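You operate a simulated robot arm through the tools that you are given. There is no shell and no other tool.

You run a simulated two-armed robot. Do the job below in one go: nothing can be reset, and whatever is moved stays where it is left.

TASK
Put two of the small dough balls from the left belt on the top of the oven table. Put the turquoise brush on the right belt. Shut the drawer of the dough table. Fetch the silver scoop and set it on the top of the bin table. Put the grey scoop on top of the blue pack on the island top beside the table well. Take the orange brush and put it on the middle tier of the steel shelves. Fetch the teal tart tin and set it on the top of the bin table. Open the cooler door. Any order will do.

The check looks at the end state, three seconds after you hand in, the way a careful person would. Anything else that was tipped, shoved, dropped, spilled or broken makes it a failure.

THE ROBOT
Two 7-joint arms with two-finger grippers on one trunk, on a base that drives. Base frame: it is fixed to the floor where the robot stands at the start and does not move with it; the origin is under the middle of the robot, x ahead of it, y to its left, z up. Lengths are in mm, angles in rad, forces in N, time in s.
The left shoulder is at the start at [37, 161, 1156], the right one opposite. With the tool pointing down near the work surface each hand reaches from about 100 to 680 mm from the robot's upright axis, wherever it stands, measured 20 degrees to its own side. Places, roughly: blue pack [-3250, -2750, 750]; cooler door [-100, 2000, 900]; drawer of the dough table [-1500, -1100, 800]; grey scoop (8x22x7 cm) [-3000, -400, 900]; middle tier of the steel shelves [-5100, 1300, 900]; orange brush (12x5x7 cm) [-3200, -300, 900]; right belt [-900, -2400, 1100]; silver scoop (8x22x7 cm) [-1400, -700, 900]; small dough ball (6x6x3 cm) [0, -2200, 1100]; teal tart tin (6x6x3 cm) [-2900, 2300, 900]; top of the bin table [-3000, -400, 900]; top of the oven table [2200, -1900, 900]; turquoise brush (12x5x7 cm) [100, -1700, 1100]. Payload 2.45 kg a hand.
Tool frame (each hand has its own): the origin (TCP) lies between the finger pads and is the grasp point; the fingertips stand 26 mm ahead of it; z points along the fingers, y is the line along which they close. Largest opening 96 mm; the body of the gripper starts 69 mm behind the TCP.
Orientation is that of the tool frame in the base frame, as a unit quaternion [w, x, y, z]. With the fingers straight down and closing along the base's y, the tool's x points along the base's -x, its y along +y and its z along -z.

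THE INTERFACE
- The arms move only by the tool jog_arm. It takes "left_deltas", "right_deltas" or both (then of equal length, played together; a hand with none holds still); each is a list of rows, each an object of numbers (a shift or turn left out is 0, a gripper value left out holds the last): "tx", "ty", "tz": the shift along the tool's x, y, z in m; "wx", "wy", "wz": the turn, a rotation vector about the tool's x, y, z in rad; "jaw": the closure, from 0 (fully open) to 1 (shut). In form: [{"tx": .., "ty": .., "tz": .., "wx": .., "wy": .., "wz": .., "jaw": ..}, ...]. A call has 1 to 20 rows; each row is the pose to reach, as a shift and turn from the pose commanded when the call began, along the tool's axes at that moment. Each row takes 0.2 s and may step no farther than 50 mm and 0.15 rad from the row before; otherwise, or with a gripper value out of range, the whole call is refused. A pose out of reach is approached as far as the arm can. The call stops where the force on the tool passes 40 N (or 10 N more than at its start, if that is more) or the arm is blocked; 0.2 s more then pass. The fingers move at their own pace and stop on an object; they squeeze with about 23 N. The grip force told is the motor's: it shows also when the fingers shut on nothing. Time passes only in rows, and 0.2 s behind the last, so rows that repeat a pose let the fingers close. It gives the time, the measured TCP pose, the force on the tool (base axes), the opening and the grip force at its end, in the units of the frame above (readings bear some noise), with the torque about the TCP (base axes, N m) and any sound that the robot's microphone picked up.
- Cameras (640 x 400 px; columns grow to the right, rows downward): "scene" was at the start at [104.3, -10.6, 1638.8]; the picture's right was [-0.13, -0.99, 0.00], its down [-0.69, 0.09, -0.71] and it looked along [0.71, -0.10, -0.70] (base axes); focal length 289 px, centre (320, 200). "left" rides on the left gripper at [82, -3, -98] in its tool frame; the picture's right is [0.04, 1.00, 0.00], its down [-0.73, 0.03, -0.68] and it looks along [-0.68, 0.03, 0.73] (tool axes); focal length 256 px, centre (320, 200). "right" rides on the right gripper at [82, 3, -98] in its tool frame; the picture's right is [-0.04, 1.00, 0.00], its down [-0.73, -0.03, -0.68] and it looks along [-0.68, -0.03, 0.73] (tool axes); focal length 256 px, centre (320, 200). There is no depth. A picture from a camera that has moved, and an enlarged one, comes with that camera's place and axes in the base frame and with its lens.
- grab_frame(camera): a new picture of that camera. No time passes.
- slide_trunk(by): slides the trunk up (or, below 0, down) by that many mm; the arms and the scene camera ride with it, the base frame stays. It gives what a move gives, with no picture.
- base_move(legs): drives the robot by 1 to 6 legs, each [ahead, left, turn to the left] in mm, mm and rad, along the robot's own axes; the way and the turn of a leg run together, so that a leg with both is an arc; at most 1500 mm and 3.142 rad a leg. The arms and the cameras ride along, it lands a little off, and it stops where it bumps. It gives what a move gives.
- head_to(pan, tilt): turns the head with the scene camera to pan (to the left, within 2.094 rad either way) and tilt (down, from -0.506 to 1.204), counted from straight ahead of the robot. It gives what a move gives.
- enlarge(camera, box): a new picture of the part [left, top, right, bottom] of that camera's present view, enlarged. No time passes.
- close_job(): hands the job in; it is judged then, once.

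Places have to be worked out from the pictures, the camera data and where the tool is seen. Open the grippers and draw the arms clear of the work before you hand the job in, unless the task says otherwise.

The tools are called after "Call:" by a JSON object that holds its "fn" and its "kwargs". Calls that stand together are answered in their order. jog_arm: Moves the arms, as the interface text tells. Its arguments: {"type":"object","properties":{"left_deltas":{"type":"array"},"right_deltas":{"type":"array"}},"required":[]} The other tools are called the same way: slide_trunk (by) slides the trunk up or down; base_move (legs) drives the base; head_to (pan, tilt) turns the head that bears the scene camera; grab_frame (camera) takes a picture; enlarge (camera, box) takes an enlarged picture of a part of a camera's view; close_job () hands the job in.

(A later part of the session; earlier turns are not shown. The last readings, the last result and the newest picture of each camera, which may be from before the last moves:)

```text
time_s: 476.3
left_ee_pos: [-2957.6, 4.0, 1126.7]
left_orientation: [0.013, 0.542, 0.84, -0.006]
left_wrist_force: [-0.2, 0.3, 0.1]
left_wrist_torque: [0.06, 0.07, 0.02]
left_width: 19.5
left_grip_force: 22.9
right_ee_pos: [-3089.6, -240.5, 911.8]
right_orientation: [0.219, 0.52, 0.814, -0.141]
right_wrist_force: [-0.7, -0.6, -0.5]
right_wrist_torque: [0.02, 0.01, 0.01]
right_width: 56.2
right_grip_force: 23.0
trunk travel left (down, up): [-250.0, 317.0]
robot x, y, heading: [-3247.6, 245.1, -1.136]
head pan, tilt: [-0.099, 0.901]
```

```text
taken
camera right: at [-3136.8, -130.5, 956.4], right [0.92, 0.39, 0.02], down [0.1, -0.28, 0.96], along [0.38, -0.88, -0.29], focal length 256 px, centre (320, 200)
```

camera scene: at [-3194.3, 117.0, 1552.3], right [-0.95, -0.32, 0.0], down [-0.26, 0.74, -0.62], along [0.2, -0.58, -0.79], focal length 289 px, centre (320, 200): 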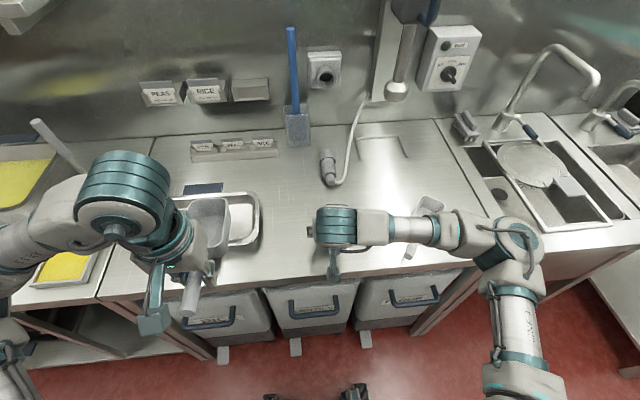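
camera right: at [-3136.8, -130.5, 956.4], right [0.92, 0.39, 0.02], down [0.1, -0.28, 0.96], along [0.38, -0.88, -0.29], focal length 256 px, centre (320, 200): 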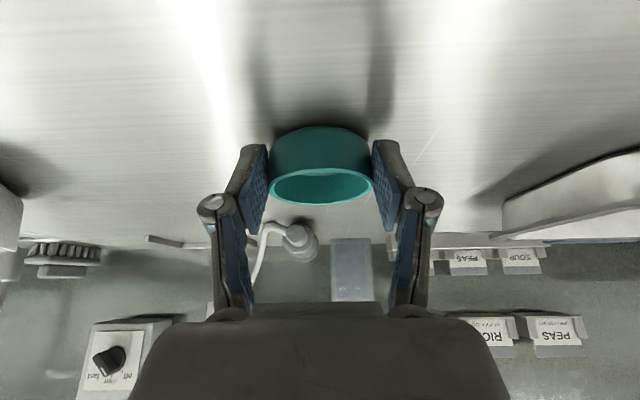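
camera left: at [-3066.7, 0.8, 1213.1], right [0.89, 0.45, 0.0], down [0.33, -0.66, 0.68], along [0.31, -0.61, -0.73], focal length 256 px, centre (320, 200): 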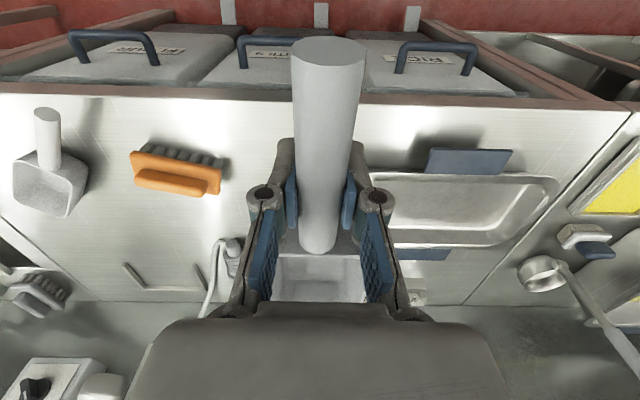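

Very close to the surface now. Two more small steps, then release on contact.

Call:
{"fn": "jog_arm", "kwargs": {"right_deltas": [{"tx": 0.0015, "tz": 0.0026, "jaw": 1}]}}

Call:
{"fn": "jog_arm", "kwargs": {"right_deltas": [{"tx": 0.0013, "tz": 0.0022, "jaw": 1}]}}

Call:
{"fn": "jog_arm", "kwargs": {"right_deltas": [{"tx": 0.0013, "tz": 0.0022, "jaw": 1}]}}

```text
time_s: 476.7
left_ee_pos: [-2958.0, 3.6, 1125.7]
left_orientation: [0.013, 0.541, 0.841, -0.006]
left_wrist_force: [-0.2, -0.7, -0.7]
left_wrist_torque: [0.04, 0.06, 0.01]
left_width: 19.6
left_grip_force: 23.0
right_ee_pos: [-3089.7, -240.0, 909.2]
right_orientation: [0.22, 0.519, 0.814, -0.141]
right_wrist_force: [-0.2, -0.1, 0.8]
right_wrist_torque: [0.0, -0.02, 0.01]
right_width: 56.4
right_grip_force: 23.3
trunk travel left (down, up): [-250.0, 317.0]
robot x, y, heading: [-3246.1, 247.6, -1.138]
head pan, tilt: [-0.099, 0.901]
```

```text
time_s: 477.1
left_ee_pos: [-2959.2, 4.3, 1127.8]
left_orientation: [0.014, 0.54, 0.842, -0.007]
left_wrist_force: [0.6, -0.1, -0.9]
left_wrist_torque: [0.07, 0.02, 0.01]
left_width: 19.5
left_grip_force: 22.6
right_ee_pos: [-3088.7, -240.5, 908.5]
right_orientation: [0.223, 0.519, 0.813, -0.142]
right_wrist_force: [-0.9, 0.4, 12.6]
right_wrist_torque: [0.1, -0.21, -0.07]
right_width: 56.4
right_grip_force: 22.9
trunk travel left (down, up): [-250.0, 317.0]
robot x, y, heading: [-3242.1, 249.1, -1.141]
head pan, tilt: [-0.099, 0.901]
```

```text
time_s: 477.5
left_ee_pos: [-2958.8, 5.3, 1127.7]
left_orientation: [0.014, 0.542, 0.84, -0.007]
left_wrist_force: [-0.6, -0.1, -1.4]
left_wrist_torque: [0.06, -0.01, 0.03]
left_width: 19.6
left_grip_force: 23.2
right_ee_pos: [-3088.4, -240.6, 906.6]
right_orientation: [0.223, 0.519, 0.813, -0.142]
right_wrist_force: [0.0, -1.3, 20.1]
right_wrist_torque: [-0.2, -0.15, -0.08]
right_width: 57.0
right_grip_force: 22.9
trunk travel left (down, up): [-250.0, 317.0]
robot x, y, heading: [-3246.7, 249.2, -1.138]
head pan, tilt: [-0.099, 0.901]
```

Contact (20 N). Releasing and withdrawing along the finger direction.

Call:
{"fn": "jog_arm", "kwargs": {"right_deltas": [{"jaw": 0.35}, {"jaw": 0.2}, {"jaw": 0.0}, {"jaw": 0.0}, {"tz": -0.03}, {"tz": -0.07}, {"tz": -0.11}, {"tz": -0.15}, {"tz": -0.19}]}}

Call:
{"fn": "grab_frame", "kwargs": {"camera": "right"}}

Call:
{"fn": "grab_frame", "kwargs": {"camera": "scene"}}

```text
time_s: 479.5
left_ee_pos: [-2958.1, 4.9, 1126.6]
left_orientation: [0.014, 0.541, 0.841, -0.008]
left_wrist_force: [0.6, 0.6, -0.1]
left_wrist_torque: [0.05, 0.04, 0.02]
left_width: 19.5
left_grip_force: 23.0
right_ee_pos: [-3130.7, -152.3, 1068.4]
right_orientation: [0.22, 0.519, 0.814, -0.142]
right_wrist_force: [0.0, -0.1, -0.6]
right_wrist_torque: [-0.02, -0.02, 0.01]
right_width: 96.1
right_grip_force: 0.0
trunk travel left (down, up): [-250.0, 317.0]
robot x, y, heading: [-3245.2, 248.8, -1.137]
head pan, tilt: [-0.099, 0.901]
```

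```text
taken
camera right: at [-3177.2, -42.2, 1112.8], right [0.92, 0.39, 0.02], down [0.1, -0.28, 0.96], along [0.38, -0.88, -0.29], focal length 256 px, centre (320, 200)
```

right: 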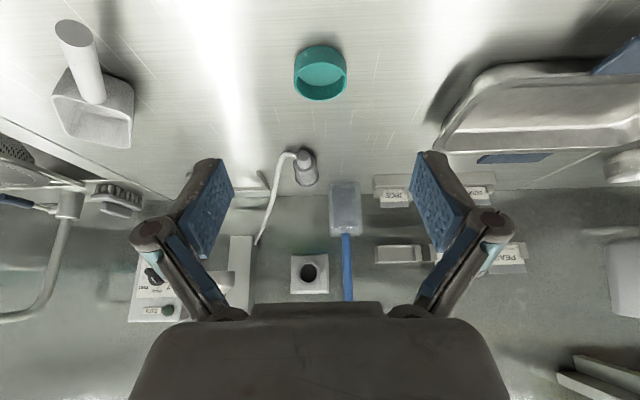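

```text
taken
camera scene: at [-3194.5, 118.2, 1552.4], right [-0.95, -0.32, 0.0], down [-0.26, 0.74, -0.62], along [0.2, -0.59, -0.79], focal length 289 px, centre (320, 200)
```

scene: 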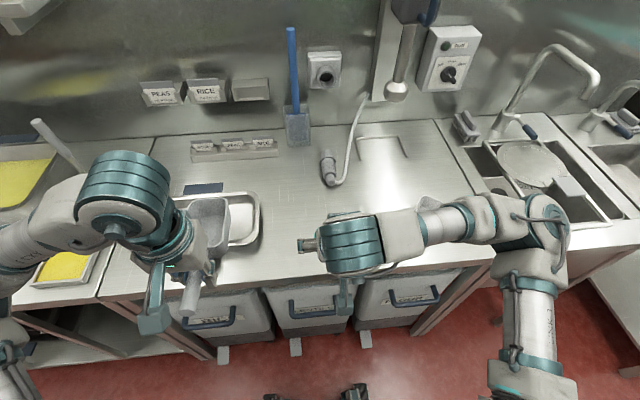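

The tin stands on the bin table. The cooler is at the far end of this corridor, so I'll open it next with the free right hand on the way around to the island. First retracting and levelling the right hand.

Call:
{"fn": "jog_arm", "kwargs": {"right_deltas": [{"tx": 0.03, "tz": -0.02, "wy": 0.1, "jaw": 0.1}, {"tx": 0.055, "tz": -0.04, "wy": 0.2}, {"tx": 0.08, "tz": -0.06, "wy": 0.3}, {"tx": 0.1, "tz": -0.07, "wy": 0.4}, {"tx": 0.115, "ty": -0.02, "tz": -0.08, "wy": 0.5}, {"tx": 0.115, "ty": -0.04, "tz": -0.08, "wy": 0.52}]}}

Call:
{"fn": "base_move", "kwargs": {"legs": [[-290, 0, 0], [-290, 0, 0], [0, 0, 0.52], [0, 0, 0.52], [0, 0, 0.53]]}}

Call:
{"fn": "head_to", "kwargs": {"pan": 0.1, "tilt": 0.35}}

Call:
{"fn": "grab_frame", "kwargs": {"camera": "scene"}}

```text
time_s: 480.9
left_ee_pos: [-2959.9, 3.2, 1127.7]
left_orientation: [0.014, 0.542, 0.84, -0.006]
left_wrist_force: [0.2, -0.4, -1.0]
left_wrist_torque: [0.05, 0.01, 0.01]
left_width: 19.4
left_grip_force: 22.6
right_ee_pos: [-3226.7, -44.0, 1079.2]
right_orientation: [0.004, 0.538, 0.843, -0.003]
right_wrist_force: [-0.5, -0.2, 0.1]
right_wrist_torque: [-0.02, -0.02, 0.04]
right_width: 86.5
right_grip_force: 0.1
trunk travel left (down, up): [-250.0, 317.0]
robot x, y, heading: [-3245.6, 248.9, -1.138]
head pan, tilt: [-0.099, 0.901]
```

```text
time_s: 488.9
left_ee_pos: [-3244.9, 1063.7, 1127.5]
left_orientation: [0.014, -0.21, 0.978, 0.005]
left_wrist_force: [-0.2, -0.4, -1.1]
left_wrist_torque: [-0.04, 0.08, 0.01]
left_width: 19.5
left_grip_force: 23.0
right_ee_pos: [-3198.7, 795.5, 1079.8]
right_orientation: [0.004, -0.213, 0.977, 0.0]
right_wrist_force: [-0.8, 0.3, 1.0]
right_wrist_torque: [0.03, -0.01, 0.0]
right_width: 86.3
right_grip_force: 0.0
trunk travel left (down, up): [-250.0, 317.0]
robot x, y, heading: [-3490.6, 773.4, 0.426]
head pan, tilt: [-0.099, 0.901]
```

```text
time_s: 489.9
left_ee_pos: [-3246.9, 1061.4, 1128.0]
left_orientation: [0.017, -0.21, 0.978, 0.005]
left_wrist_force: [0.2, -0.9, -1.7]
left_wrist_torque: [-0.03, 0.06, -0.01]
left_width: 19.5
left_grip_force: 23.1
right_ee_pos: [-3201.6, 794.7, 1080.4]
right_orientation: [0.007, -0.213, 0.977, 0.0]
right_wrist_force: [0.7, 0.2, 0.2]
right_wrist_torque: [-0.04, 0.0, 0.0]
right_width: 86.4
right_grip_force: 0.0
trunk travel left (down, up): [-250.0, 317.0]
robot x, y, heading: [-3485.6, 774.7, 0.426]
head pan, tilt: [0.099, 0.351]
```

```text
taken
camera scene: at [-3348.3, 850.8, 1599.6], right [0.5, -0.87, 0.0], down [-0.3, -0.17, -0.94], along [0.81, 0.47, -0.35], focal length 289 px, centre (320, 200)
```

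scene: 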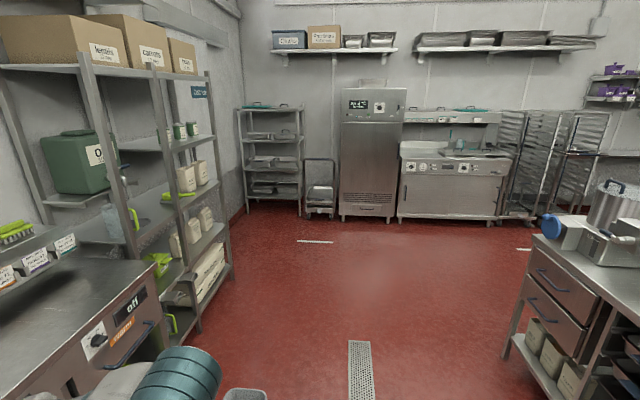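

The cooler stands straight ahead, its front about 3.7 m away. I'll drive 2.5 m and inspect the door.

Call:
{"fn": "base_move", "kwargs": {"legs": [[850, 0, 0], [850, 0, 0], [800, 0, 0]]}}

Call:
{"fn": "head_to", "kwargs": {"pan": -0.2, "tilt": 0.35}}

Call:
{"fn": "grab_frame", "kwargs": {"camera": "scene"}}

Call:
{"fn": "enlarge", "kwargs": {"camera": "scene", "box": [230, 30, 470, 330]}}

```text
time_s: 502.3
left_ee_pos: [-974.2, 2071.4, 1127.8]
left_orientation: [0.016, -0.205, 0.979, 0.005]
left_wrist_force: [1.0, 0.6, -0.9]
left_wrist_torque: [0.0, 0.06, -0.02]
left_width: 19.2
left_grip_force: 23.8
right_ee_pos: [-931.4, 1803.1, 1079.9]
right_orientation: [0.006, -0.208, 0.978, 0.0]
right_wrist_force: [-0.4, 1.0, 0.1]
right_wrist_torque: [-0.03, 0.01, -0.03]
right_width: 86.3
right_grip_force: 0.1
trunk travel left (down, up): [-250.0, 317.0]
robot x, y, heading: [-1216.5, 1788.1, 0.413]
head pan, tilt: [0.099, 0.351]
```

```text
time_s: 503.1
left_ee_pos: [-978.1, 2069.6, 1128.7]
left_orientation: [0.018, -0.205, 0.979, 0.005]
left_wrist_force: [0.0, 0.1, -1.9]
left_wrist_torque: [-0.02, 0.04, 0.04]
left_width: 19.3
left_grip_force: 22.6
right_ee_pos: [-934.4, 1802.0, 1081.3]
right_orientation: [0.008, -0.208, 0.978, 0.001]
right_wrist_force: [-0.3, -0.1, 0.6]
right_wrist_torque: [0.02, 0.01, 0.0]
right_width: 86.7
right_grip_force: 0.0
trunk travel left (down, up): [-250.0, 317.0]
robot x, y, heading: [-1220.2, 1789.2, 0.416]
head pan, tilt: [-0.201, 0.351]
```

```text
taken
camera scene: at [-1068.5, 1834.3, 1599.8], right [0.21, -0.98, 0.0], down [-0.34, -0.08, -0.94], along [0.92, 0.2, -0.35], focal length 289 px, centre (320, 200)
```

scene: 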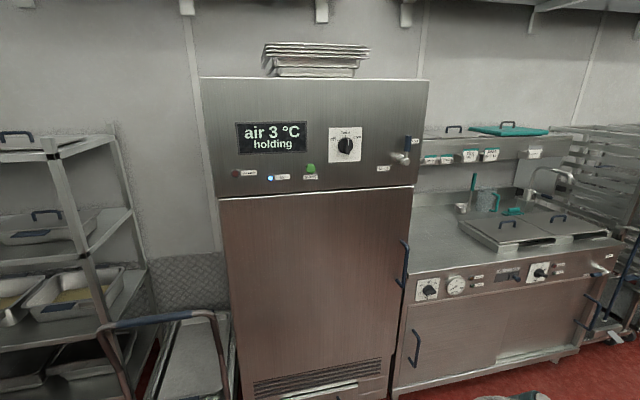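

```text
1.33 times, centred on (350, 180) of scene
camera zoom: at [-1068.5, 1834.3, 1599.8], right [0.21, -0.98, 0.0], down [-0.34, -0.08, -0.94], along [0.92, 0.2, -0.35], focal length 386 px, centre (280, 227)
```

zoom: 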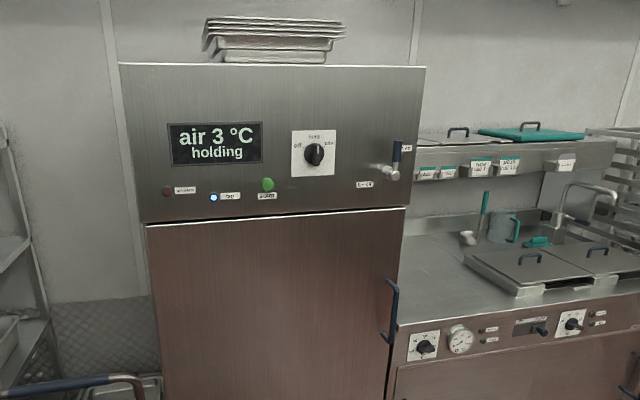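

The door's handle is on its right side (hinge left). There's also a lever and labels on the panel near the top right – zooming in to see if it is a latch.

Call:
{"fn": "enlarge", "kwargs": {"camera": "scene", "box": [360, 120, 430, 190]}}

Call:
{"fn": "enlarge", "kwargs": {"camera": "scene", "box": [225, 110, 330, 190]}}

Call:
{"fn": "enlarge", "kwargs": {"camera": "scene", "box": [370, 220, 430, 300]}}

```text
5.71 times, centred on (395, 155) of scene
camera zoom: at [-1068.5, 1834.3, 1599.8], right [0.21, -0.98, 0.0], down [-0.34, -0.08, -0.94], along [0.92, 0.2, -0.35], focal length 1653 px, centre (-109, 457)
```

zoom: 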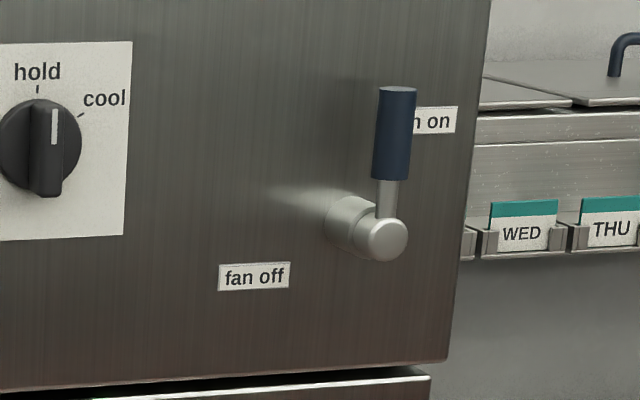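

```text
5.00 times, centred on (278, 150) of scene
camera zoom: at [-1068.5, 1834.3, 1599.8], right [0.21, -0.98, 0.0], down [-0.34, -0.08, -0.94], along [0.92, 0.2, -0.35], focal length 1447 px, centre (532, 450)
```

zoom: 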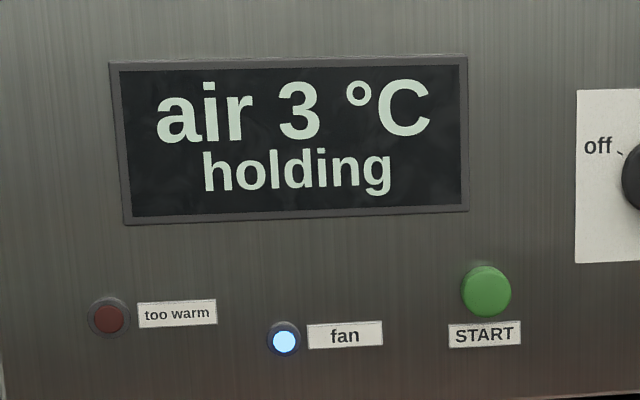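

```text
5.00 times, centred on (400, 260) of scene
camera zoom: at [-1068.5, 1834.3, 1599.8], right [0.21, -0.98, 0.0], down [-0.34, -0.08, -0.94], along [0.92, 0.2, -0.35], focal length 1447 px, centre (-80, -100)
```

zoom: 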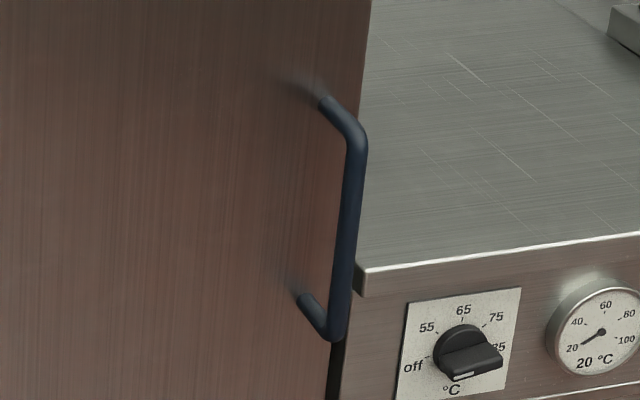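

The lever is just a fan switch, the door itself has a plain bar handle. Opening a door with a scoop in my left hand is awkward, so I'll deliver the grey scoop to the island first: turning right in steps and heading back through the known free lane.

Call:
{"fn": "base_move", "kwargs": {"legs": [[0, 0, -0.52], [0, 0, -0.52], [0, 0, -0.515], [900, 0, 0], [900, 0, 0]]}}

Call:
{"fn": "head_to", "kwargs": {"pan": 0, "tilt": 0.4}}

Call:
{"fn": "grab_frame", "kwargs": {"camera": "scene"}}

```text
time_s: 516.6
left_ee_pos: [-177.2, -89.7, 1130.1]
left_orientation: [0.017, 0.543, 0.84, -0.008]
left_wrist_force: [-0.3, -1.0, -1.4]
left_wrist_torque: [0.09, 0.04, -0.01]
left_width: 19.5
left_grip_force: 23.3
right_ee_pos: [-445.9, -137.9, 1080.8]
right_orientation: [0.007, 0.54, 0.841, -0.004]
right_wrist_force: [1.0, 0.1, -0.2]
right_wrist_torque: [0.02, 0.01, -0.01]
right_width: 86.6
right_grip_force: 0.1
trunk travel left (down, up): [-250.0, 317.0]
robot x, y, heading: [-463.1, 148.6, -1.144]
head pan, tilt: [-0.201, 0.351]
```

```text
time_s: 517.3
left_ee_pos: [-179.0, -87.2, 1129.4]
left_orientation: [0.017, 0.542, 0.84, -0.008]
left_wrist_force: [0.2, 0.8, -0.2]
left_wrist_torque: [0.03, 0.0, -0.02]
left_width: 19.3
left_grip_force: 23.3
right_ee_pos: [-445.9, -133.4, 1082.0]
right_orientation: [0.006, 0.54, 0.842, -0.005]
right_wrist_force: [-0.2, -0.3, -0.1]
right_wrist_torque: [0.0, 0.02, 0.03]
right_width: 86.6
right_grip_force: 0.0
trunk travel left (down, up): [-250.0, 317.0]
robot x, y, heading: [-464.0, 147.5, -1.145]
head pan, tilt: [0.0, 0.4]
```

```text
taken
camera scene: at [-397.5, 5.6, 1595.2], right [-0.91, -0.41, 0.0], down [-0.16, 0.36, -0.92], along [0.38, -0.84, -0.39], focal length 289 px, centre (320, 200)
```

scene: 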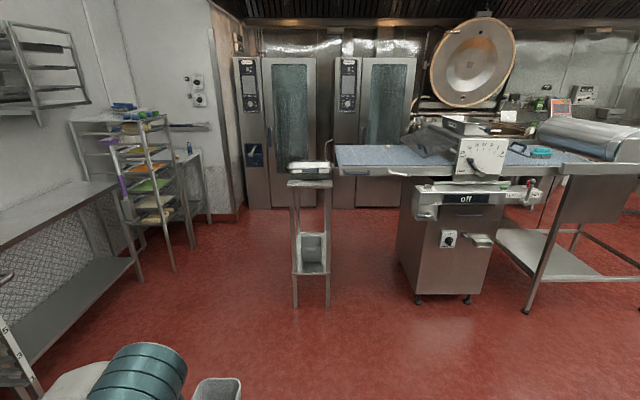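

Clear lane ahead; the turquoise brush is visible on the right belt. Continuing forward, then turning right to pass between the sheeter and the dough table.

Call:
{"fn": "base_move", "kwargs": {"legs": [[580, 0, 0.004], [575, 0, 0], [0, 0, -0.52], [0, 0, -0.52], [0, 0, -0.53]]}}

Call:
{"fn": "head_to", "kwargs": {"pan": 0, "tilt": 0.4}}

Call:
{"fn": "grab_frame", "kwargs": {"camera": "scene"}}

```text
time_s: 527.9
left_ee_pos: [-211.0, -1195.6, 1129.6]
left_orientation: [0.006, 0.977, 0.214, -0.019]
left_wrist_force: [-0.1, 0.8, -1.5]
left_wrist_torque: [0.06, -0.07, 0.02]
left_width: 19.2
left_grip_force: 23.4
right_ee_pos: [-261.1, -929.2, 1081.6]
right_orientation: [0.001, 0.976, 0.217, -0.009]
right_wrist_force: [-0.1, -0.4, -0.2]
right_wrist_torque: [-0.04, 0.01, -0.01]
right_width: 86.5
right_grip_force: 0.1
trunk travel left (down, up): [-250.0, 317.0]
robot x, y, heading: [22.8, -908.2, -2.7]
head pan, tilt: [0.0, 0.4]
```

```text
time_s: 528.5
left_ee_pos: [-209.2, -1194.6, 1132.1]
left_orientation: [0.007, 0.977, 0.214, -0.02]
left_wrist_force: [0.5, -0.4, -1.6]
left_wrist_torque: [0.01, -0.05, 0.01]
left_width: 19.5
left_grip_force: 22.8
right_ee_pos: [-258.3, -927.4, 1083.0]
right_orientation: [0.001, 0.976, 0.218, -0.011]
right_wrist_force: [0.0, 0.0, -0.4]
right_wrist_torque: [0.02, -0.04, -0.01]
right_width: 86.4
right_grip_force: 0.1
trunk travel left (down, up): [-250.0, 317.0]
robot x, y, heading: [24.2, -907.0, -2.708]
head pan, tilt: [0.0, 0.4]
```

```text
taken
camera scene: at [-122.3, -976.2, 1595.1], right [-0.42, 0.91, 0.0], down [0.36, 0.17, -0.92], along [-0.83, -0.39, -0.39], focal length 289 px, centre (320, 200)
```

scene: 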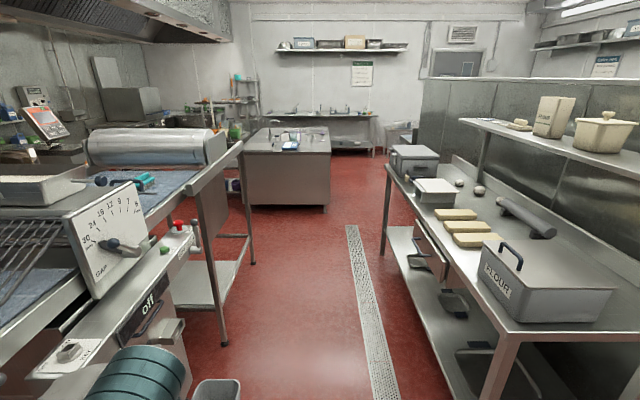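

The aisle is clear and the island with the blue pack is straight ahead. Driving along it, biased slightly right to clear the sheeter's controls.

Call:
{"fn": "base_move", "kwargs": {"legs": [[0, 0, -0.02], [850, 0, 0], [850, 0, 0], [780, 0, 0]]}}

Call:
{"fn": "head_to", "kwargs": {"pan": 0.2, "tilt": 0.5}}

Call:
{"fn": "grab_frame", "kwargs": {"camera": "scene"}}

```text
time_s: 541.4
left_ee_pos: [-2493.3, -2197.2, 1131.2]
left_orientation: [0.006, 0.978, 0.207, -0.02]
left_wrist_force: [-0.2, 0.0, -1.1]
left_wrist_torque: [0.04, -0.08, -0.03]
left_width: 19.3
left_grip_force: 23.1
right_ee_pos: [-2539.5, -1929.8, 1083.8]
right_orientation: [0.001, 0.978, 0.21, -0.01]
right_wrist_force: [0.3, -0.3, -0.6]
right_wrist_torque: [0.03, 0.0, -0.01]
right_width: 86.8
right_grip_force: 0.1
trunk travel left (down, up): [-250.0, 317.0]
robot x, y, heading: [-2258.2, -1914.6, -2.719]
head pan, tilt: [0.0, 0.4]
```

```text
time_s: 542.1
left_ee_pos: [-2491.7, -2196.8, 1131.8]
left_orientation: [0.006, 0.978, 0.208, -0.021]
left_wrist_force: [-0.1, 0.6, -0.5]
left_wrist_torque: [0.03, -0.07, 0.03]
left_width: 19.3
left_grip_force: 23.7
right_ee_pos: [-2536.7, -1928.7, 1083.8]
right_orientation: [0.001, 0.977, 0.211, -0.013]
right_wrist_force: [-0.5, -0.5, 0.2]
right_wrist_torque: [0.0, -0.02, -0.01]
right_width: 86.3
right_grip_force: 0.0
trunk travel left (down, up): [-250.0, 317.0]
robot x, y, heading: [-2259.3, -1912.5, -2.719]
head pan, tilt: [0.201, 0.499]
```

```text
taken
camera scene: at [-2393.3, -1995.4, 1586.1], right [-0.58, 0.81, 0.0], down [0.39, 0.28, -0.88], along [-0.71, -0.51, -0.48], focal length 289 px, centre (320, 200)
```

scene: 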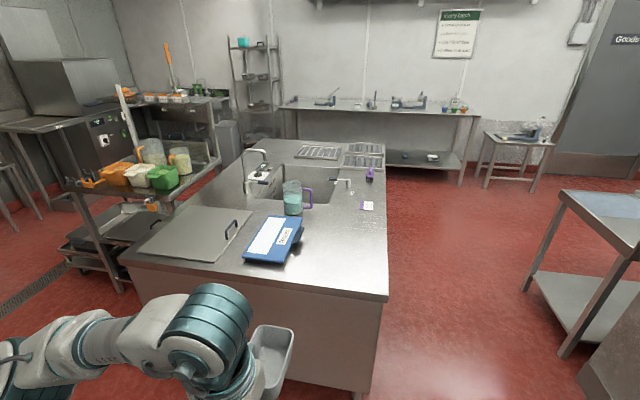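

The island is ahead: the blue pack lies near its near edge (about e 3432–3758, d −394…−185). I'll approach diagonally in gentle legs so the left hand lines up with the pack.

Call:
{"fn": "base_move", "kwargs": {"legs": [[0, 0, 0.43], [350, 0, 0], [350, 0, 0], [0, 0, -0.423]]}}

Call:
{"fn": "head_to", "kwargs": {"pan": 0.15, "tilt": 0.8}}

Call:
{"fn": "grab_frame", "kwargs": {"camera": "scene"}}

Call:
{"fn": "grab_frame", "kwargs": {"camera": "left"}}

```text
time_s: 547.4
left_ee_pos: [-2805.2, -2759.7, 1133.9]
left_orientation: [0.016, 0.914, 0.406, -0.019]
left_wrist_force: [-1.4, -0.7, -1.6]
left_wrist_torque: [0.07, -0.07, -0.01]
left_width: 19.5
left_grip_force: 22.5
right_ee_pos: [-2955.9, -2533.9, 1083.2]
right_orientation: [0.009, 0.913, 0.408, -0.01]
right_wrist_force: [-1.0, 0.5, -0.4]
right_wrist_torque: [0.02, -0.1, -0.04]
right_width: 86.3
right_grip_force: 0.1
trunk travel left (down, up): [-250.0, 317.0]
robot x, y, heading: [-2702.1, -2416.1, -2.301]
head pan, tilt: [0.201, 0.499]
stopped in leg 3: the robot was blocked; the commanded pose is now the measured one
```

```text
time_s: 548.2
left_ee_pos: [-2799.1, -2758.8, 1138.2]
left_orientation: [0.014, 0.913, 0.407, -0.023]
left_wrist_force: [-0.1, 0.5, -0.6]
left_wrist_torque: [0.04, -0.04, 0.0]
left_width: 19.4
left_grip_force: 23.3
right_ee_pos: [-2950.9, -2532.6, 1085.2]
right_orientation: [0.008, 0.912, 0.409, -0.013]
right_wrist_force: [0.8, -0.1, 0.0]
right_wrist_torque: [-0.02, -0.01, 0.03]
right_width: 86.5
right_grip_force: 0.0
trunk travel left (down, up): [-250.0, 317.0]
robot x, y, heading: [-2700.1, -2420.9, -2.297]
head pan, tilt: [0.15, 0.799]
```

```text
taken
camera scene: at [-2791.5, -2531.7, 1560.4], right [-0.84, 0.55, 0.0], down [0.4, 0.6, -0.7], along [-0.38, -0.58, -0.72], focal length 289 px, centre (320, 200)
```

scene: 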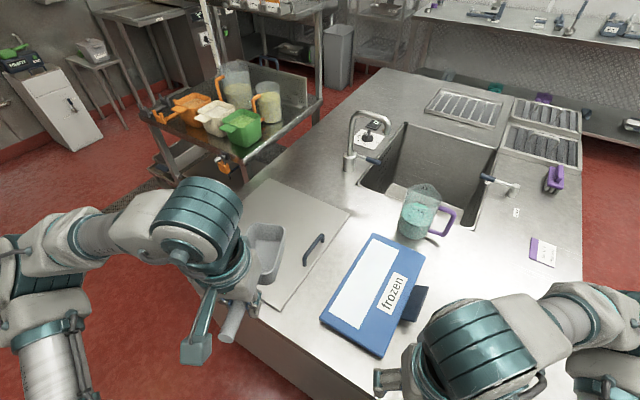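

```text
taken
camera left: at [-2743.2, -2692.1, 1230.8], right [0.77, -0.64, 0.01], down [-0.45, -0.53, 0.72], along [-0.46, -0.55, -0.7], focal length 256 px, centre (320, 200)
```

left: 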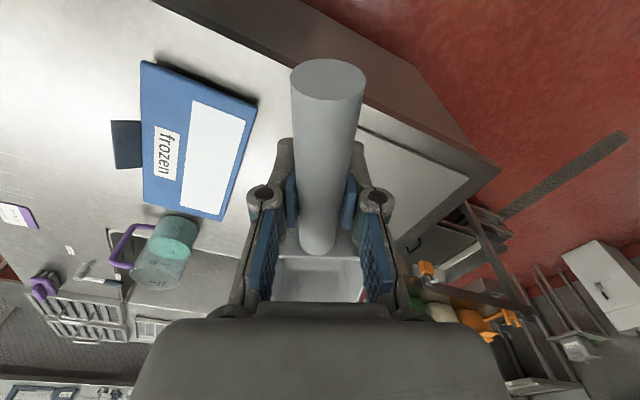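

The base corner touched the island while rotated. I'll back off a bit, straighten to face the island squarely, and then look again.

Call:
{"fn": "base_move", "kwargs": {"legs": [[-90, 0, 0], [0, 0, -0.21], [0, 0, -0.205]]}}

Call:
{"fn": "head_to", "kwargs": {"pan": 0.15, "tilt": 0.8}}

Call:
{"fn": "grab_frame", "kwargs": {"camera": "scene"}}

Call:
{"fn": "grab_frame", "kwargs": {"camera": "left"}}

```text
time_s: 550.8
left_ee_pos: [-2864.5, -2633.4, 1134.7]
left_orientation: [0.007, 0.978, 0.209, -0.026]
left_wrist_force: [1.2, -1.2, -0.8]
left_wrist_torque: [0.06, -0.08, -0.01]
left_width: 19.6
left_grip_force: 23.0
right_ee_pos: [-2911.1, -2365.3, 1086.6]
right_orientation: [0.002, 0.977, 0.213, -0.016]
right_wrist_force: [-0.6, -0.1, 0.1]
right_wrist_torque: [0.0, 0.03, -0.02]
right_width: 86.2
right_grip_force: 0.1
trunk travel left (down, up): [-250.0, 317.0]
robot x, y, heading: [-2640.2, -2353.8, -2.718]
head pan, tilt: [0.15, 0.799]
```

```text
time_s: 551.4
left_ee_pos: [-2864.7, -2620.9, 1136.7]
left_orientation: [0.011, 0.978, 0.209, -0.025]
left_wrist_force: [0.2, 0.3, -1.3]
left_wrist_torque: [-0.02, -0.09, 0.01]
left_width: 19.8
left_grip_force: 23.1
right_ee_pos: [-2913.1, -2355.0, 1086.9]
right_orientation: [0.007, 0.977, 0.212, -0.015]
right_wrist_force: [-0.1, 1.1, 0.5]
right_wrist_torque: [-0.06, -0.03, 0.01]
right_width: 86.4
right_grip_force: 0.1
trunk travel left (down, up): [-250.0, 317.0]
robot x, y, heading: [-2643.7, -2350.5, -2.716]
head pan, tilt: [0.15, 0.799]
```

```text
taken
camera scene: at [-2771.5, -2415.8, 1560.1], right [-0.54, 0.84, -0.01], down [0.61, 0.39, -0.69], along [-0.58, -0.38, -0.72], focal length 289 px, centre (320, 200)
```

scene: 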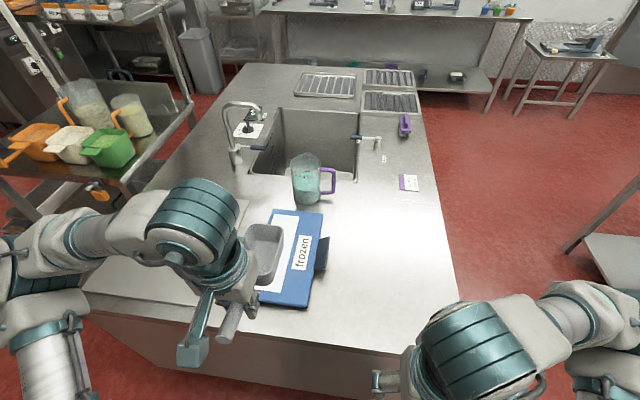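

```text
taken
camera left: at [-2787.3, -2583.2, 1231.3], right [0.44, -0.9, 0.01], down [-0.63, -0.3, 0.72], along [-0.64, -0.32, -0.7], focal length 256 px, centre (320, 200)
```

left: 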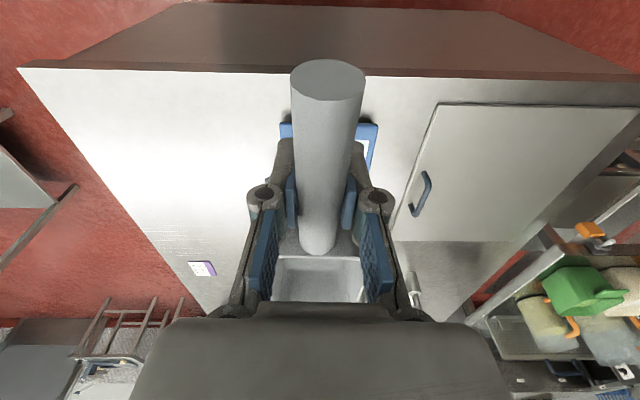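

Triangulation puts the pack's top at z≈808, spanning e 3357–3697, d −410…−230, all within the left arm's reach from here. I'll extend the scoop over the middle of the pack, levelling it.

Call:
{"fn": "jog_arm", "kwargs": {"left_deltas": [{"tx": -0.0375, "ty": 0.0042, "tz": 0.0021, "wx": 0.0016, "wy": 0.0076, "jaw": 1}, {"tx": -0.0751, "ty": 0.0084, "tz": 0.0041, "wx": 0.0031, "wy": 0.0151}, {"tx": -0.1126, "ty": 0.0126, "tz": 0.0062, "wx": 0.0047, "wy": 0.0227}, {"tx": -0.1502, "ty": 0.0169, "tz": 0.0082, "wx": 0.0063, "wy": 0.0303}, {"tx": -0.1877, "ty": 0.0211, "tz": 0.0103, "wx": 0.0079, "wy": 0.0379}, {"tx": -0.2253, "ty": 0.0253, "tz": 0.0123, "wx": 0.0094, "wy": 0.0454}, {"tx": -0.2628, "ty": 0.0295, "tz": 0.0144, "wx": 0.011, "wy": 0.053}, {"tx": -0.2628, "ty": 0.0295, "tz": 0.0144, "wx": 0.011, "wy": 0.053}]}}

Call:
{"fn": "grab_frame", "kwargs": {"camera": "left"}}

Call:
{"fn": "grab_frame", "kwargs": {"camera": "scene"}}

```text
time_s: 553.2
left_ee_pos: [-3092.4, -2758.5, 1136.0]
left_orientation: [-0.001, 0.978, 0.208, -0.001]
left_wrist_force: [0.7, -0.1, -0.9]
left_wrist_torque: [0.02, -0.04, 0.01]
left_width: 19.5
left_grip_force: 22.4
right_ee_pos: [-2908.7, -2357.2, 1086.1]
right_orientation: [0.005, 0.977, 0.212, -0.017]
right_wrist_force: [0.0, 0.8, -1.2]
right_wrist_torque: [0.01, -0.02, 0.02]
right_width: 86.4
right_grip_force: 0.0
trunk travel left (down, up): [-250.0, 317.0]
robot x, y, heading: [-2642.4, -2350.5, -2.719]
head pan, tilt: [0.15, 0.799]
```

```text
taken
camera left: at [-3017.7, -2723.6, 1235.5], right [0.44, -0.9, 0.0], down [-0.66, -0.33, 0.68], along [-0.61, -0.3, -0.73], focal length 256 px, centre (320, 200)
```

left: 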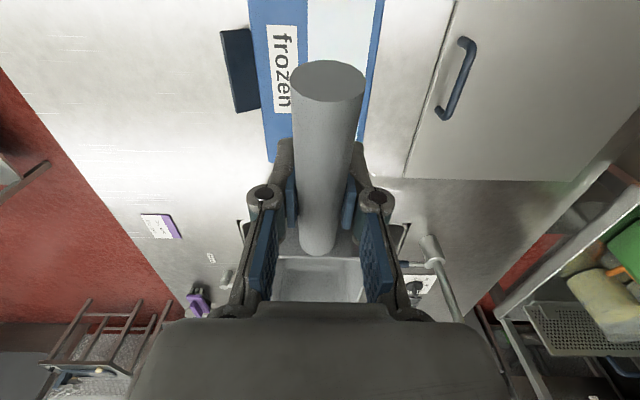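

```text
taken
camera scene: at [-2769.8, -2420.0, 1560.2], right [-0.54, 0.84, 0.0], down [0.61, 0.39, -0.69], along [-0.58, -0.38, -0.72], focal length 289 px, centre (320, 200)
```

scene: 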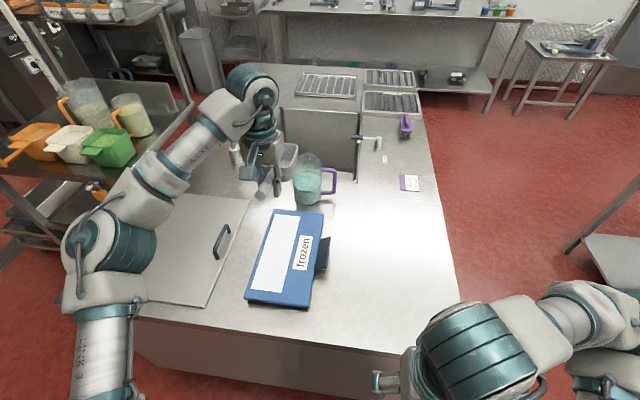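

The scoop is centred over the pack (its far end well inside the pack's far end, jug beyond). Lowering to about 55 mm above contact.

Call:
{"fn": "jog_arm", "kwargs": {"left_deltas": [{"tz": 0.04, "jaw": 1}, {"tz": 0.08}, {"tz": 0.12}, {"tz": 0.16}, {"tz": 0.2}, {"tz": 0.236}, {"tz": 0.236}]}}

Call:
{"fn": "grab_frame", "kwargs": {"camera": "left"}}

Call:
{"fn": "enlarge", "kwargs": {"camera": "scene", "box": [180, 120, 400, 330]}}

```text
time_s: 554.8
left_ee_pos: [-3092.0, -2761.4, 899.9]
left_orientation: [-0.002, 0.978, 0.209, -0.002]
left_wrist_force: [0.6, -0.4, -1.0]
left_wrist_torque: [0.03, -0.07, -0.01]
left_width: 19.5
left_grip_force: 22.5
right_ee_pos: [-2909.4, -2359.7, 1087.8]
right_orientation: [0.005, 0.977, 0.212, -0.017]
right_wrist_force: [0.3, -0.8, 0.6]
right_wrist_torque: [0.01, 0.0, 0.03]
right_width: 86.5
right_grip_force: 0.1
trunk travel left (down, up): [-250.0, 317.0]
robot x, y, heading: [-2637.3, -2349.5, -2.723]
head pan, tilt: [0.15, 0.799]
```

```text
taken
camera left: at [-3016.7, -2726.1, 999.5], right [0.44, -0.9, -0.01], down [-0.65, -0.33, 0.68], along [-0.61, -0.3, -0.73], focal length 256 px, centre (320, 200)
```

left: 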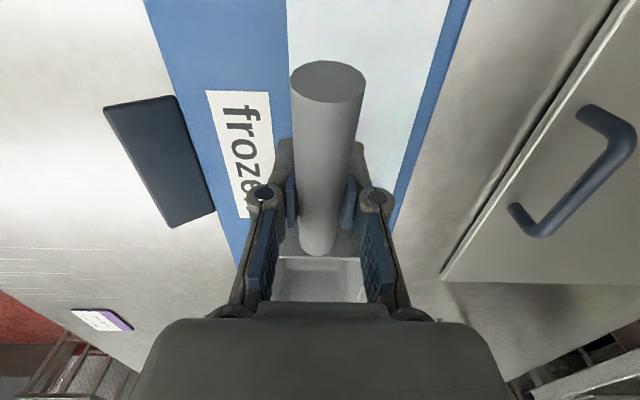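

```text
1.90 times, centred on (290, 225) of scene
camera zoom: at [-2768.3, -2424.0, 1560.1], right [-0.54, 0.84, 0.0], down [0.6, 0.39, -0.69], along [-0.58, -0.38, -0.72], focal length 551 px, centre (377, 152)
```

zoom: 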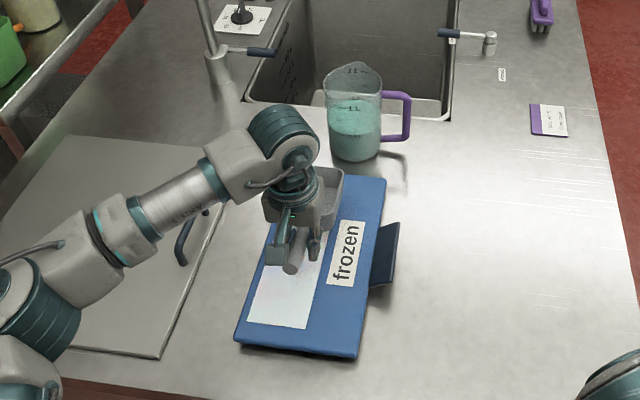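

Nicely centred on the pack. Creeping down to contact.

Call:
{"fn": "jog_arm", "kwargs": {"left_deltas": [{"tz": 0.02, "jaw": 1}, {"tz": 0.04}]}}

Call:
{"fn": "jog_arm", "kwargs": {"left_deltas": [{"tz": 0.004, "jaw": 1}]}}

Call:
{"fn": "jog_arm", "kwargs": {"left_deltas": [{"tz": 0.004, "jaw": 1}]}}

Call:
{"fn": "jog_arm", "kwargs": {"left_deltas": [{"tz": 0.004, "jaw": 1}]}}

```text
time_s: 555.4
left_ee_pos: [-3090.8, -2760.3, 861.7]
left_orientation: [-0.002, 0.978, 0.209, -0.003]
left_wrist_force: [3.6, 1.1, 6.3]
left_wrist_torque: [-0.19, 0.38, -0.04]
left_width: 19.8
left_grip_force: 22.6
right_ee_pos: [-2907.8, -2359.5, 1087.0]
right_orientation: [0.005, 0.977, 0.212, -0.017]
right_wrist_force: [-0.5, 0.6, -0.1]
right_wrist_torque: [-0.06, 0.02, 0.0]
right_width: 86.5
right_grip_force: 0.1
trunk travel left (down, up): [-250.0, 317.0]
robot x, y, heading: [-2637.4, -2349.6, -2.723]
head pan, tilt: [0.15, 0.799]
```

```text
time_s: 555.8
left_ee_pos: [-3090.1, -2760.5, 858.5]
left_orientation: [-0.001, 0.978, 0.208, -0.002]
left_wrist_force: [3.9, 1.5, 13.2]
left_wrist_torque: [-0.17, 0.37, 0.02]
left_width: 21.0
left_grip_force: 23.0
right_ee_pos: [-2908.1, -2359.6, 1087.0]
right_orientation: [0.005, 0.977, 0.212, -0.016]
right_wrist_force: [0.5, -0.6, 0.8]
right_wrist_torque: [0.01, -0.03, 0.0]
right_width: 86.5
right_grip_force: 0.0
trunk travel left (down, up): [-250.0, 317.0]
robot x, y, heading: [-2635.8, -2349.8, -2.712]
head pan, tilt: [0.15, 0.799]
```

```text
time_s: 556.2
left_ee_pos: [-3091.1, -2761.1, 853.8]
left_orientation: [-0.003, 0.978, 0.21, -0.004]
left_wrist_force: [3.7, -1.8, 19.4]
left_wrist_torque: [-0.1, -0.1, 0.03]
left_width: 22.3
left_grip_force: 23.4
right_ee_pos: [-2908.9, -2358.2, 1086.7]
right_orientation: [0.005, 0.977, 0.212, -0.017]
right_wrist_force: [-0.1, 1.3, 0.5]
right_wrist_torque: [0.0, -0.03, 0.02]
right_width: 86.4
right_grip_force: 0.0
trunk travel left (down, up): [-250.0, 317.0]
robot x, y, heading: [-2639.1, -2353.1, -2.719]
head pan, tilt: [0.15, 0.799]
```

```text
time_s: 556.8
left_ee_pos: [-3091.1, -2761.4, 854.8]
left_orientation: [-0.003, 0.978, 0.209, -0.006]
left_wrist_force: [8.6, 2.0, 16.8]
left_wrist_torque: [0.09, -0.46, 0.01]
left_width: 22.2
left_grip_force: 22.7
right_ee_pos: [-2907.3, -2359.1, 1085.7]
right_orientation: [0.005, 0.977, 0.212, -0.017]
right_wrist_force: [0.0, 0.5, -0.6]
right_wrist_torque: [0.03, 0.0, 0.01]
right_width: 86.6
right_grip_force: 0.0
trunk travel left (down, up): [-250.0, 317.0]
robot x, y, heading: [-2638.0, -2353.4, -2.715]
head pan, tilt: [0.15, 0.799]
stopped in row 1 (left hand): the force on the tool passed its limit at 42 N (the readings are from after the stop); the commanded pose is now the measured one
```

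Contact is firm (pack top ≈ 825). Checking the view before releasing.

Call:
{"fn": "grab_frame", "kwargs": {"camera": "left"}}

Call:
{"fn": "enlarge", "kwargs": {"camera": "scene", "box": [180, 120, 400, 330]}}

```text
taken
camera left: at [-3016.1, -2725.4, 952.8], right [0.45, -0.9, -0.01], down [-0.65, -0.33, 0.69], along [-0.62, -0.3, -0.73], focal length 256 px, centre (320, 200)
```

left: 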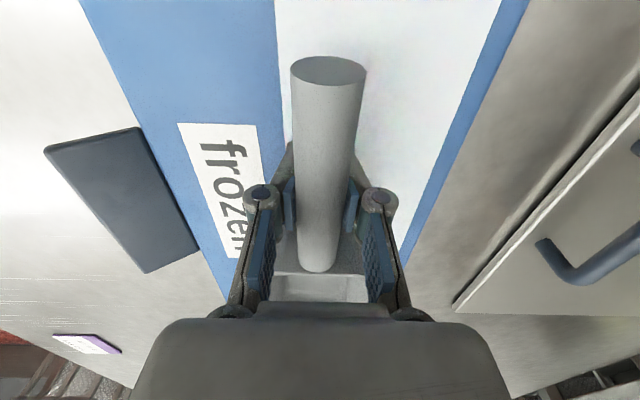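

```text
1.90 times, centred on (290, 225) of scene
camera zoom: at [-2765.8, -2422.3, 1560.2], right [-0.54, 0.84, 0.0], down [0.6, 0.39, -0.7], along [-0.58, -0.38, -0.72], focal length 551 px, centre (377, 152)
```

zoom: 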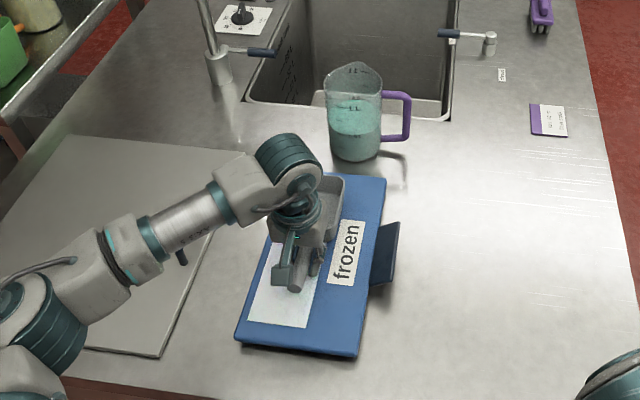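

The scoop rests within the pack's outline. Releasing and lifting straight up.

Call:
{"fn": "jog_arm", "kwargs": {"left_deltas": [{"tz": -0.001, "jaw": 0.7}, {"tz": -0.001, "jaw": 0.5}, {"tz": -0.001, "jaw": 0.4}, {"tz": -0.001, "jaw": 0.4}, {"tz": -0.03, "jaw": 0.4}, {"tz": -0.07}, {"tz": -0.11}, {"tz": -0.15}, {"tz": -0.19}, {"tz": -0.23}]}}

Call:
{"fn": "grab_frame", "kwargs": {"camera": "left"}}

Call:
{"fn": "grab_frame", "kwargs": {"camera": "scene"}}

```text
time_s: 559.0
left_ee_pos: [-3089.1, -2761.4, 1084.6]
left_orientation: [-0.001, 0.978, 0.21, -0.005]
left_wrist_force: [-0.5, 0.3, 1.0]
left_wrist_torque: [0.0, 0.03, -0.01]
left_width: 57.9
left_grip_force: 0.1
right_ee_pos: [-2907.6, -2358.8, 1087.4]
right_orientation: [0.005, 0.977, 0.212, -0.018]
right_wrist_force: [-0.3, -0.2, 0.7]
right_wrist_torque: [-0.01, 0.02, -0.01]
right_width: 86.5
right_grip_force: 0.0
trunk travel left (down, up): [-250.0, 317.0]
robot x, y, heading: [-2640.6, -2351.8, -2.716]
head pan, tilt: [0.15, 0.799]
```

```text
taken
camera left: at [-3013.9, -2726.2, 1182.4], right [0.45, -0.89, -0.01], down [-0.65, -0.33, 0.69], along [-0.62, -0.3, -0.73], focal length 256 px, centre (320, 200)
```

left: 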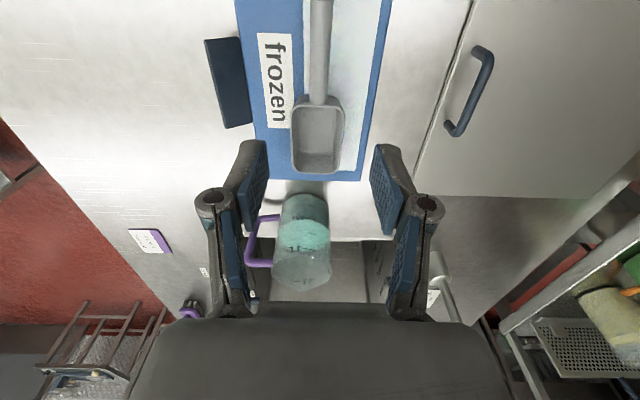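

```text
taken
camera scene: at [-2767.9, -2422.7, 1560.3], right [-0.54, 0.84, 0.0], down [0.6, 0.39, -0.69], along [-0.58, -0.38, -0.72], focal length 289 px, centre (320, 200)
```

scene: 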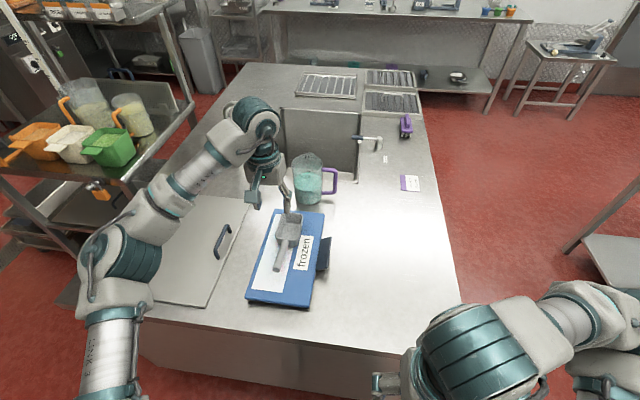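

The grey scoop is on top of the blue pack. I'll draw the left hand back and head back toward the cooler, reversing along the known free lane.

Call:
{"fn": "jog_arm", "kwargs": {"left_deltas": [{"tx": 0.04, "tz": -0.01, "jaw": 0.6}, {"tx": 0.08, "tz": -0.02}, {"tx": 0.12, "tz": -0.03}, {"tx": 0.16, "tz": -0.04}, {"tx": 0.2, "tz": -0.04}, {"tx": 0.24, "tz": -0.04}, {"tx": 0.27, "tz": -0.04}]}}

Call:
{"fn": "base_move", "kwargs": {"legs": [[-110, 0, 0], [0, 0, 0.42], [-300, 0, 0], [-290, 0, 0], [0, 0, -0.415]]}}

Call:
{"fn": "head_to", "kwargs": {"pan": 0, "tilt": 0.45}}

Call:
{"fn": "grab_frame", "kwargs": {"camera": "scene"}}

```text
time_s: 560.6
left_ee_pos: [-2841.3, -2652.6, 1119.8]
left_orientation: [-0.003, 0.978, 0.209, -0.006]
left_wrist_force: [0.4, 0.0, 0.7]
left_wrist_torque: [0.0, 0.02, 0.01]
left_width: 38.4
left_grip_force: 0.0
right_ee_pos: [-2906.8, -2359.6, 1088.5]
right_orientation: [0.005, 0.977, 0.212, -0.017]
right_wrist_force: [-0.5, 0.0, 0.4]
right_wrist_torque: [0.02, 0.0, 0.01]
right_width: 86.7
right_grip_force: 0.1
trunk travel left (down, up): [-250.0, 317.0]
robot x, y, heading: [-2642.5, -2353.4, -2.718]
head pan, tilt: [0.15, 0.799]
```

```text
time_s: 567.5
left_ee_pos: [-2349.4, -2167.2, 1119.8]
left_orientation: [-0.002, 0.978, 0.209, -0.005]
left_wrist_force: [-0.1, 0.2, 1.2]
left_wrist_torque: [0.03, 0.0, -0.02]
left_width: 38.4
left_grip_force: 0.2
right_ee_pos: [-2414.3, -1873.9, 1085.7]
right_orientation: [0.005, 0.977, 0.211, -0.018]
right_wrist_force: [-1.2, 0.4, 0.1]
right_wrist_torque: [-0.02, 0.02, 0.01]
right_width: 86.2
right_grip_force: 0.0
trunk travel left (down, up): [-250.0, 317.0]
robot x, y, heading: [-2145.9, -1870.9, -2.716]
head pan, tilt: [0.15, 0.799]
```

```text
time_s: 568.4
left_ee_pos: [-2346.3, -2164.8, 1119.6]
left_orientation: [-0.002, 0.978, 0.209, -0.007]
left_wrist_force: [-0.6, 0.6, -0.5]
left_wrist_torque: [0.02, 0.02, 0.02]
left_width: 38.5
left_grip_force: 0.0
right_ee_pos: [-2412.9, -1871.6, 1088.5]
right_orientation: [0.005, 0.977, 0.211, -0.018]
right_wrist_force: [-0.3, 0.4, 0.5]
right_wrist_torque: [0.04, 0.03, 0.01]
right_width: 86.4
right_grip_force: 0.0
trunk travel left (down, up): [-250.0, 317.0]
robot x, y, heading: [-2148.9, -1868.8, -2.721]
head pan, tilt: [0.0, 0.45]
```

```text
taken
camera scene: at [-2290.4, -1932.3, 1590.5], right [-0.41, 0.91, 0.0], down [0.4, 0.18, -0.9], along [-0.82, -0.37, -0.44], focal length 289 px, centre (320, 200)
```

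scene: 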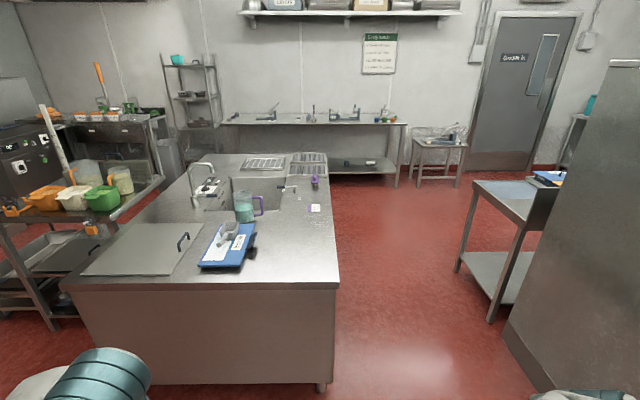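

All good at the island. Reversing along the aisle, then turning right to face north toward the cooler end.

Call:
{"fn": "base_move", "kwargs": {"legs": [[-800, 0, 0], [-800, 0, 0], [-775, 0, 0]]}}

Call:
{"fn": "base_move", "kwargs": {"legs": [[0, 0, -0.52], [0, 0, -0.52], [0, 0, -0.525], [900, 0, 0], [900, 0, 0], [900, 0, 0]]}}

Call:
{"fn": "head_to", "kwargs": {"pan": -0.6, "tilt": 0.35}}

Call:
{"fn": "grab_frame", "kwargs": {"camera": "scene"}}

```text
time_s: 580.3
left_ee_pos: [-184.9, -1199.9, 1119.9]
left_orientation: [-0.002, 0.978, 0.208, -0.007]
left_wrist_force: [0.0, 0.4, -0.5]
left_wrist_torque: [-0.01, -0.01, -0.01]
left_width: 38.1
left_grip_force: 0.1
right_ee_pos: [-250.5, -905.1, 1087.9]
right_orientation: [0.004, 0.977, 0.211, -0.018]
right_wrist_force: [0.5, -0.6, -0.6]
right_wrist_torque: [-0.01, -0.01, 0.02]
right_width: 86.5
right_grip_force: 0.1
trunk travel left (down, up): [-250.0, 317.0]
robot x, y, heading: [16.6, -899.0, -2.725]
head pan, tilt: [0.0, 0.45]
```

```text
time_s: 598.2
left_ee_pos: [-1405.3, 1757.7, 1121.8]
left_orientation: [-0.008, 0.842, -0.539, -0.005]
left_wrist_force: [0.2, -0.6, -0.3]
left_wrist_torque: [-0.01, 0.03, -0.03]
left_width: 38.2
left_grip_force: 0.1
right_ee_pos: [-1112.5, 1827.9, 1088.0]
right_orientation: [-0.01, 0.844, -0.537, -0.017]
right_wrist_force: [-0.3, 0.2, 0.3]
right_wrist_torque: [0.0, 0.01, 0.02]
right_width: 86.5
right_grip_force: 0.0
trunk travel left (down, up): [-250.0, 317.0]
robot x, y, heading: [-1105.9, 1563.9, 2.006]
head pan, tilt: [0.0, 0.45]
```

```text
time_s: 599.2
left_ee_pos: [-1402.8, 1755.8, 1122.6]
left_orientation: [-0.007, 0.843, -0.538, -0.006]
left_wrist_force: [-0.1, -0.4, 0.6]
left_wrist_torque: [-0.01, -0.02, 0.0]
left_width: 38.2
left_grip_force: 0.0
right_ee_pos: [-1111.6, 1824.7, 1089.4]
right_orientation: [-0.012, 0.843, -0.537, -0.018]
right_wrist_force: [0.1, 1.0, 1.0]
right_wrist_torque: [0.01, -0.04, 0.02]
right_width: 86.4
right_grip_force: 0.2
trunk travel left (down, up): [-250.0, 317.0]
robot x, y, heading: [-1104.7, 1565.7, 2.006]
head pan, tilt: [-0.6, 0.351]
```

```text
taken
camera scene: at [-1119.0, 1716.5, 1599.9], right [0.99, -0.17, 0.0], down [-0.05, -0.34, -0.94], along [0.16, 0.93, -0.35], focal length 289 px, centre (320, 200)
```

scene: 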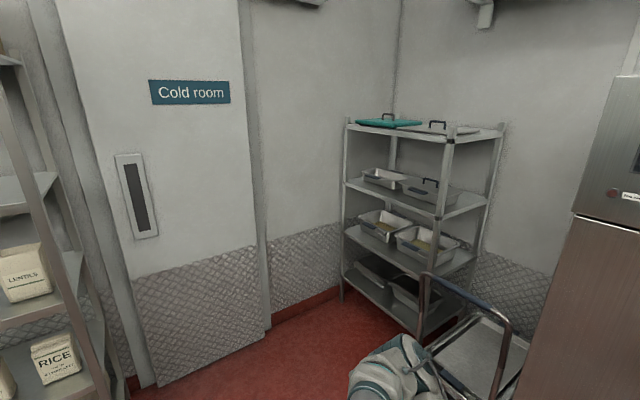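

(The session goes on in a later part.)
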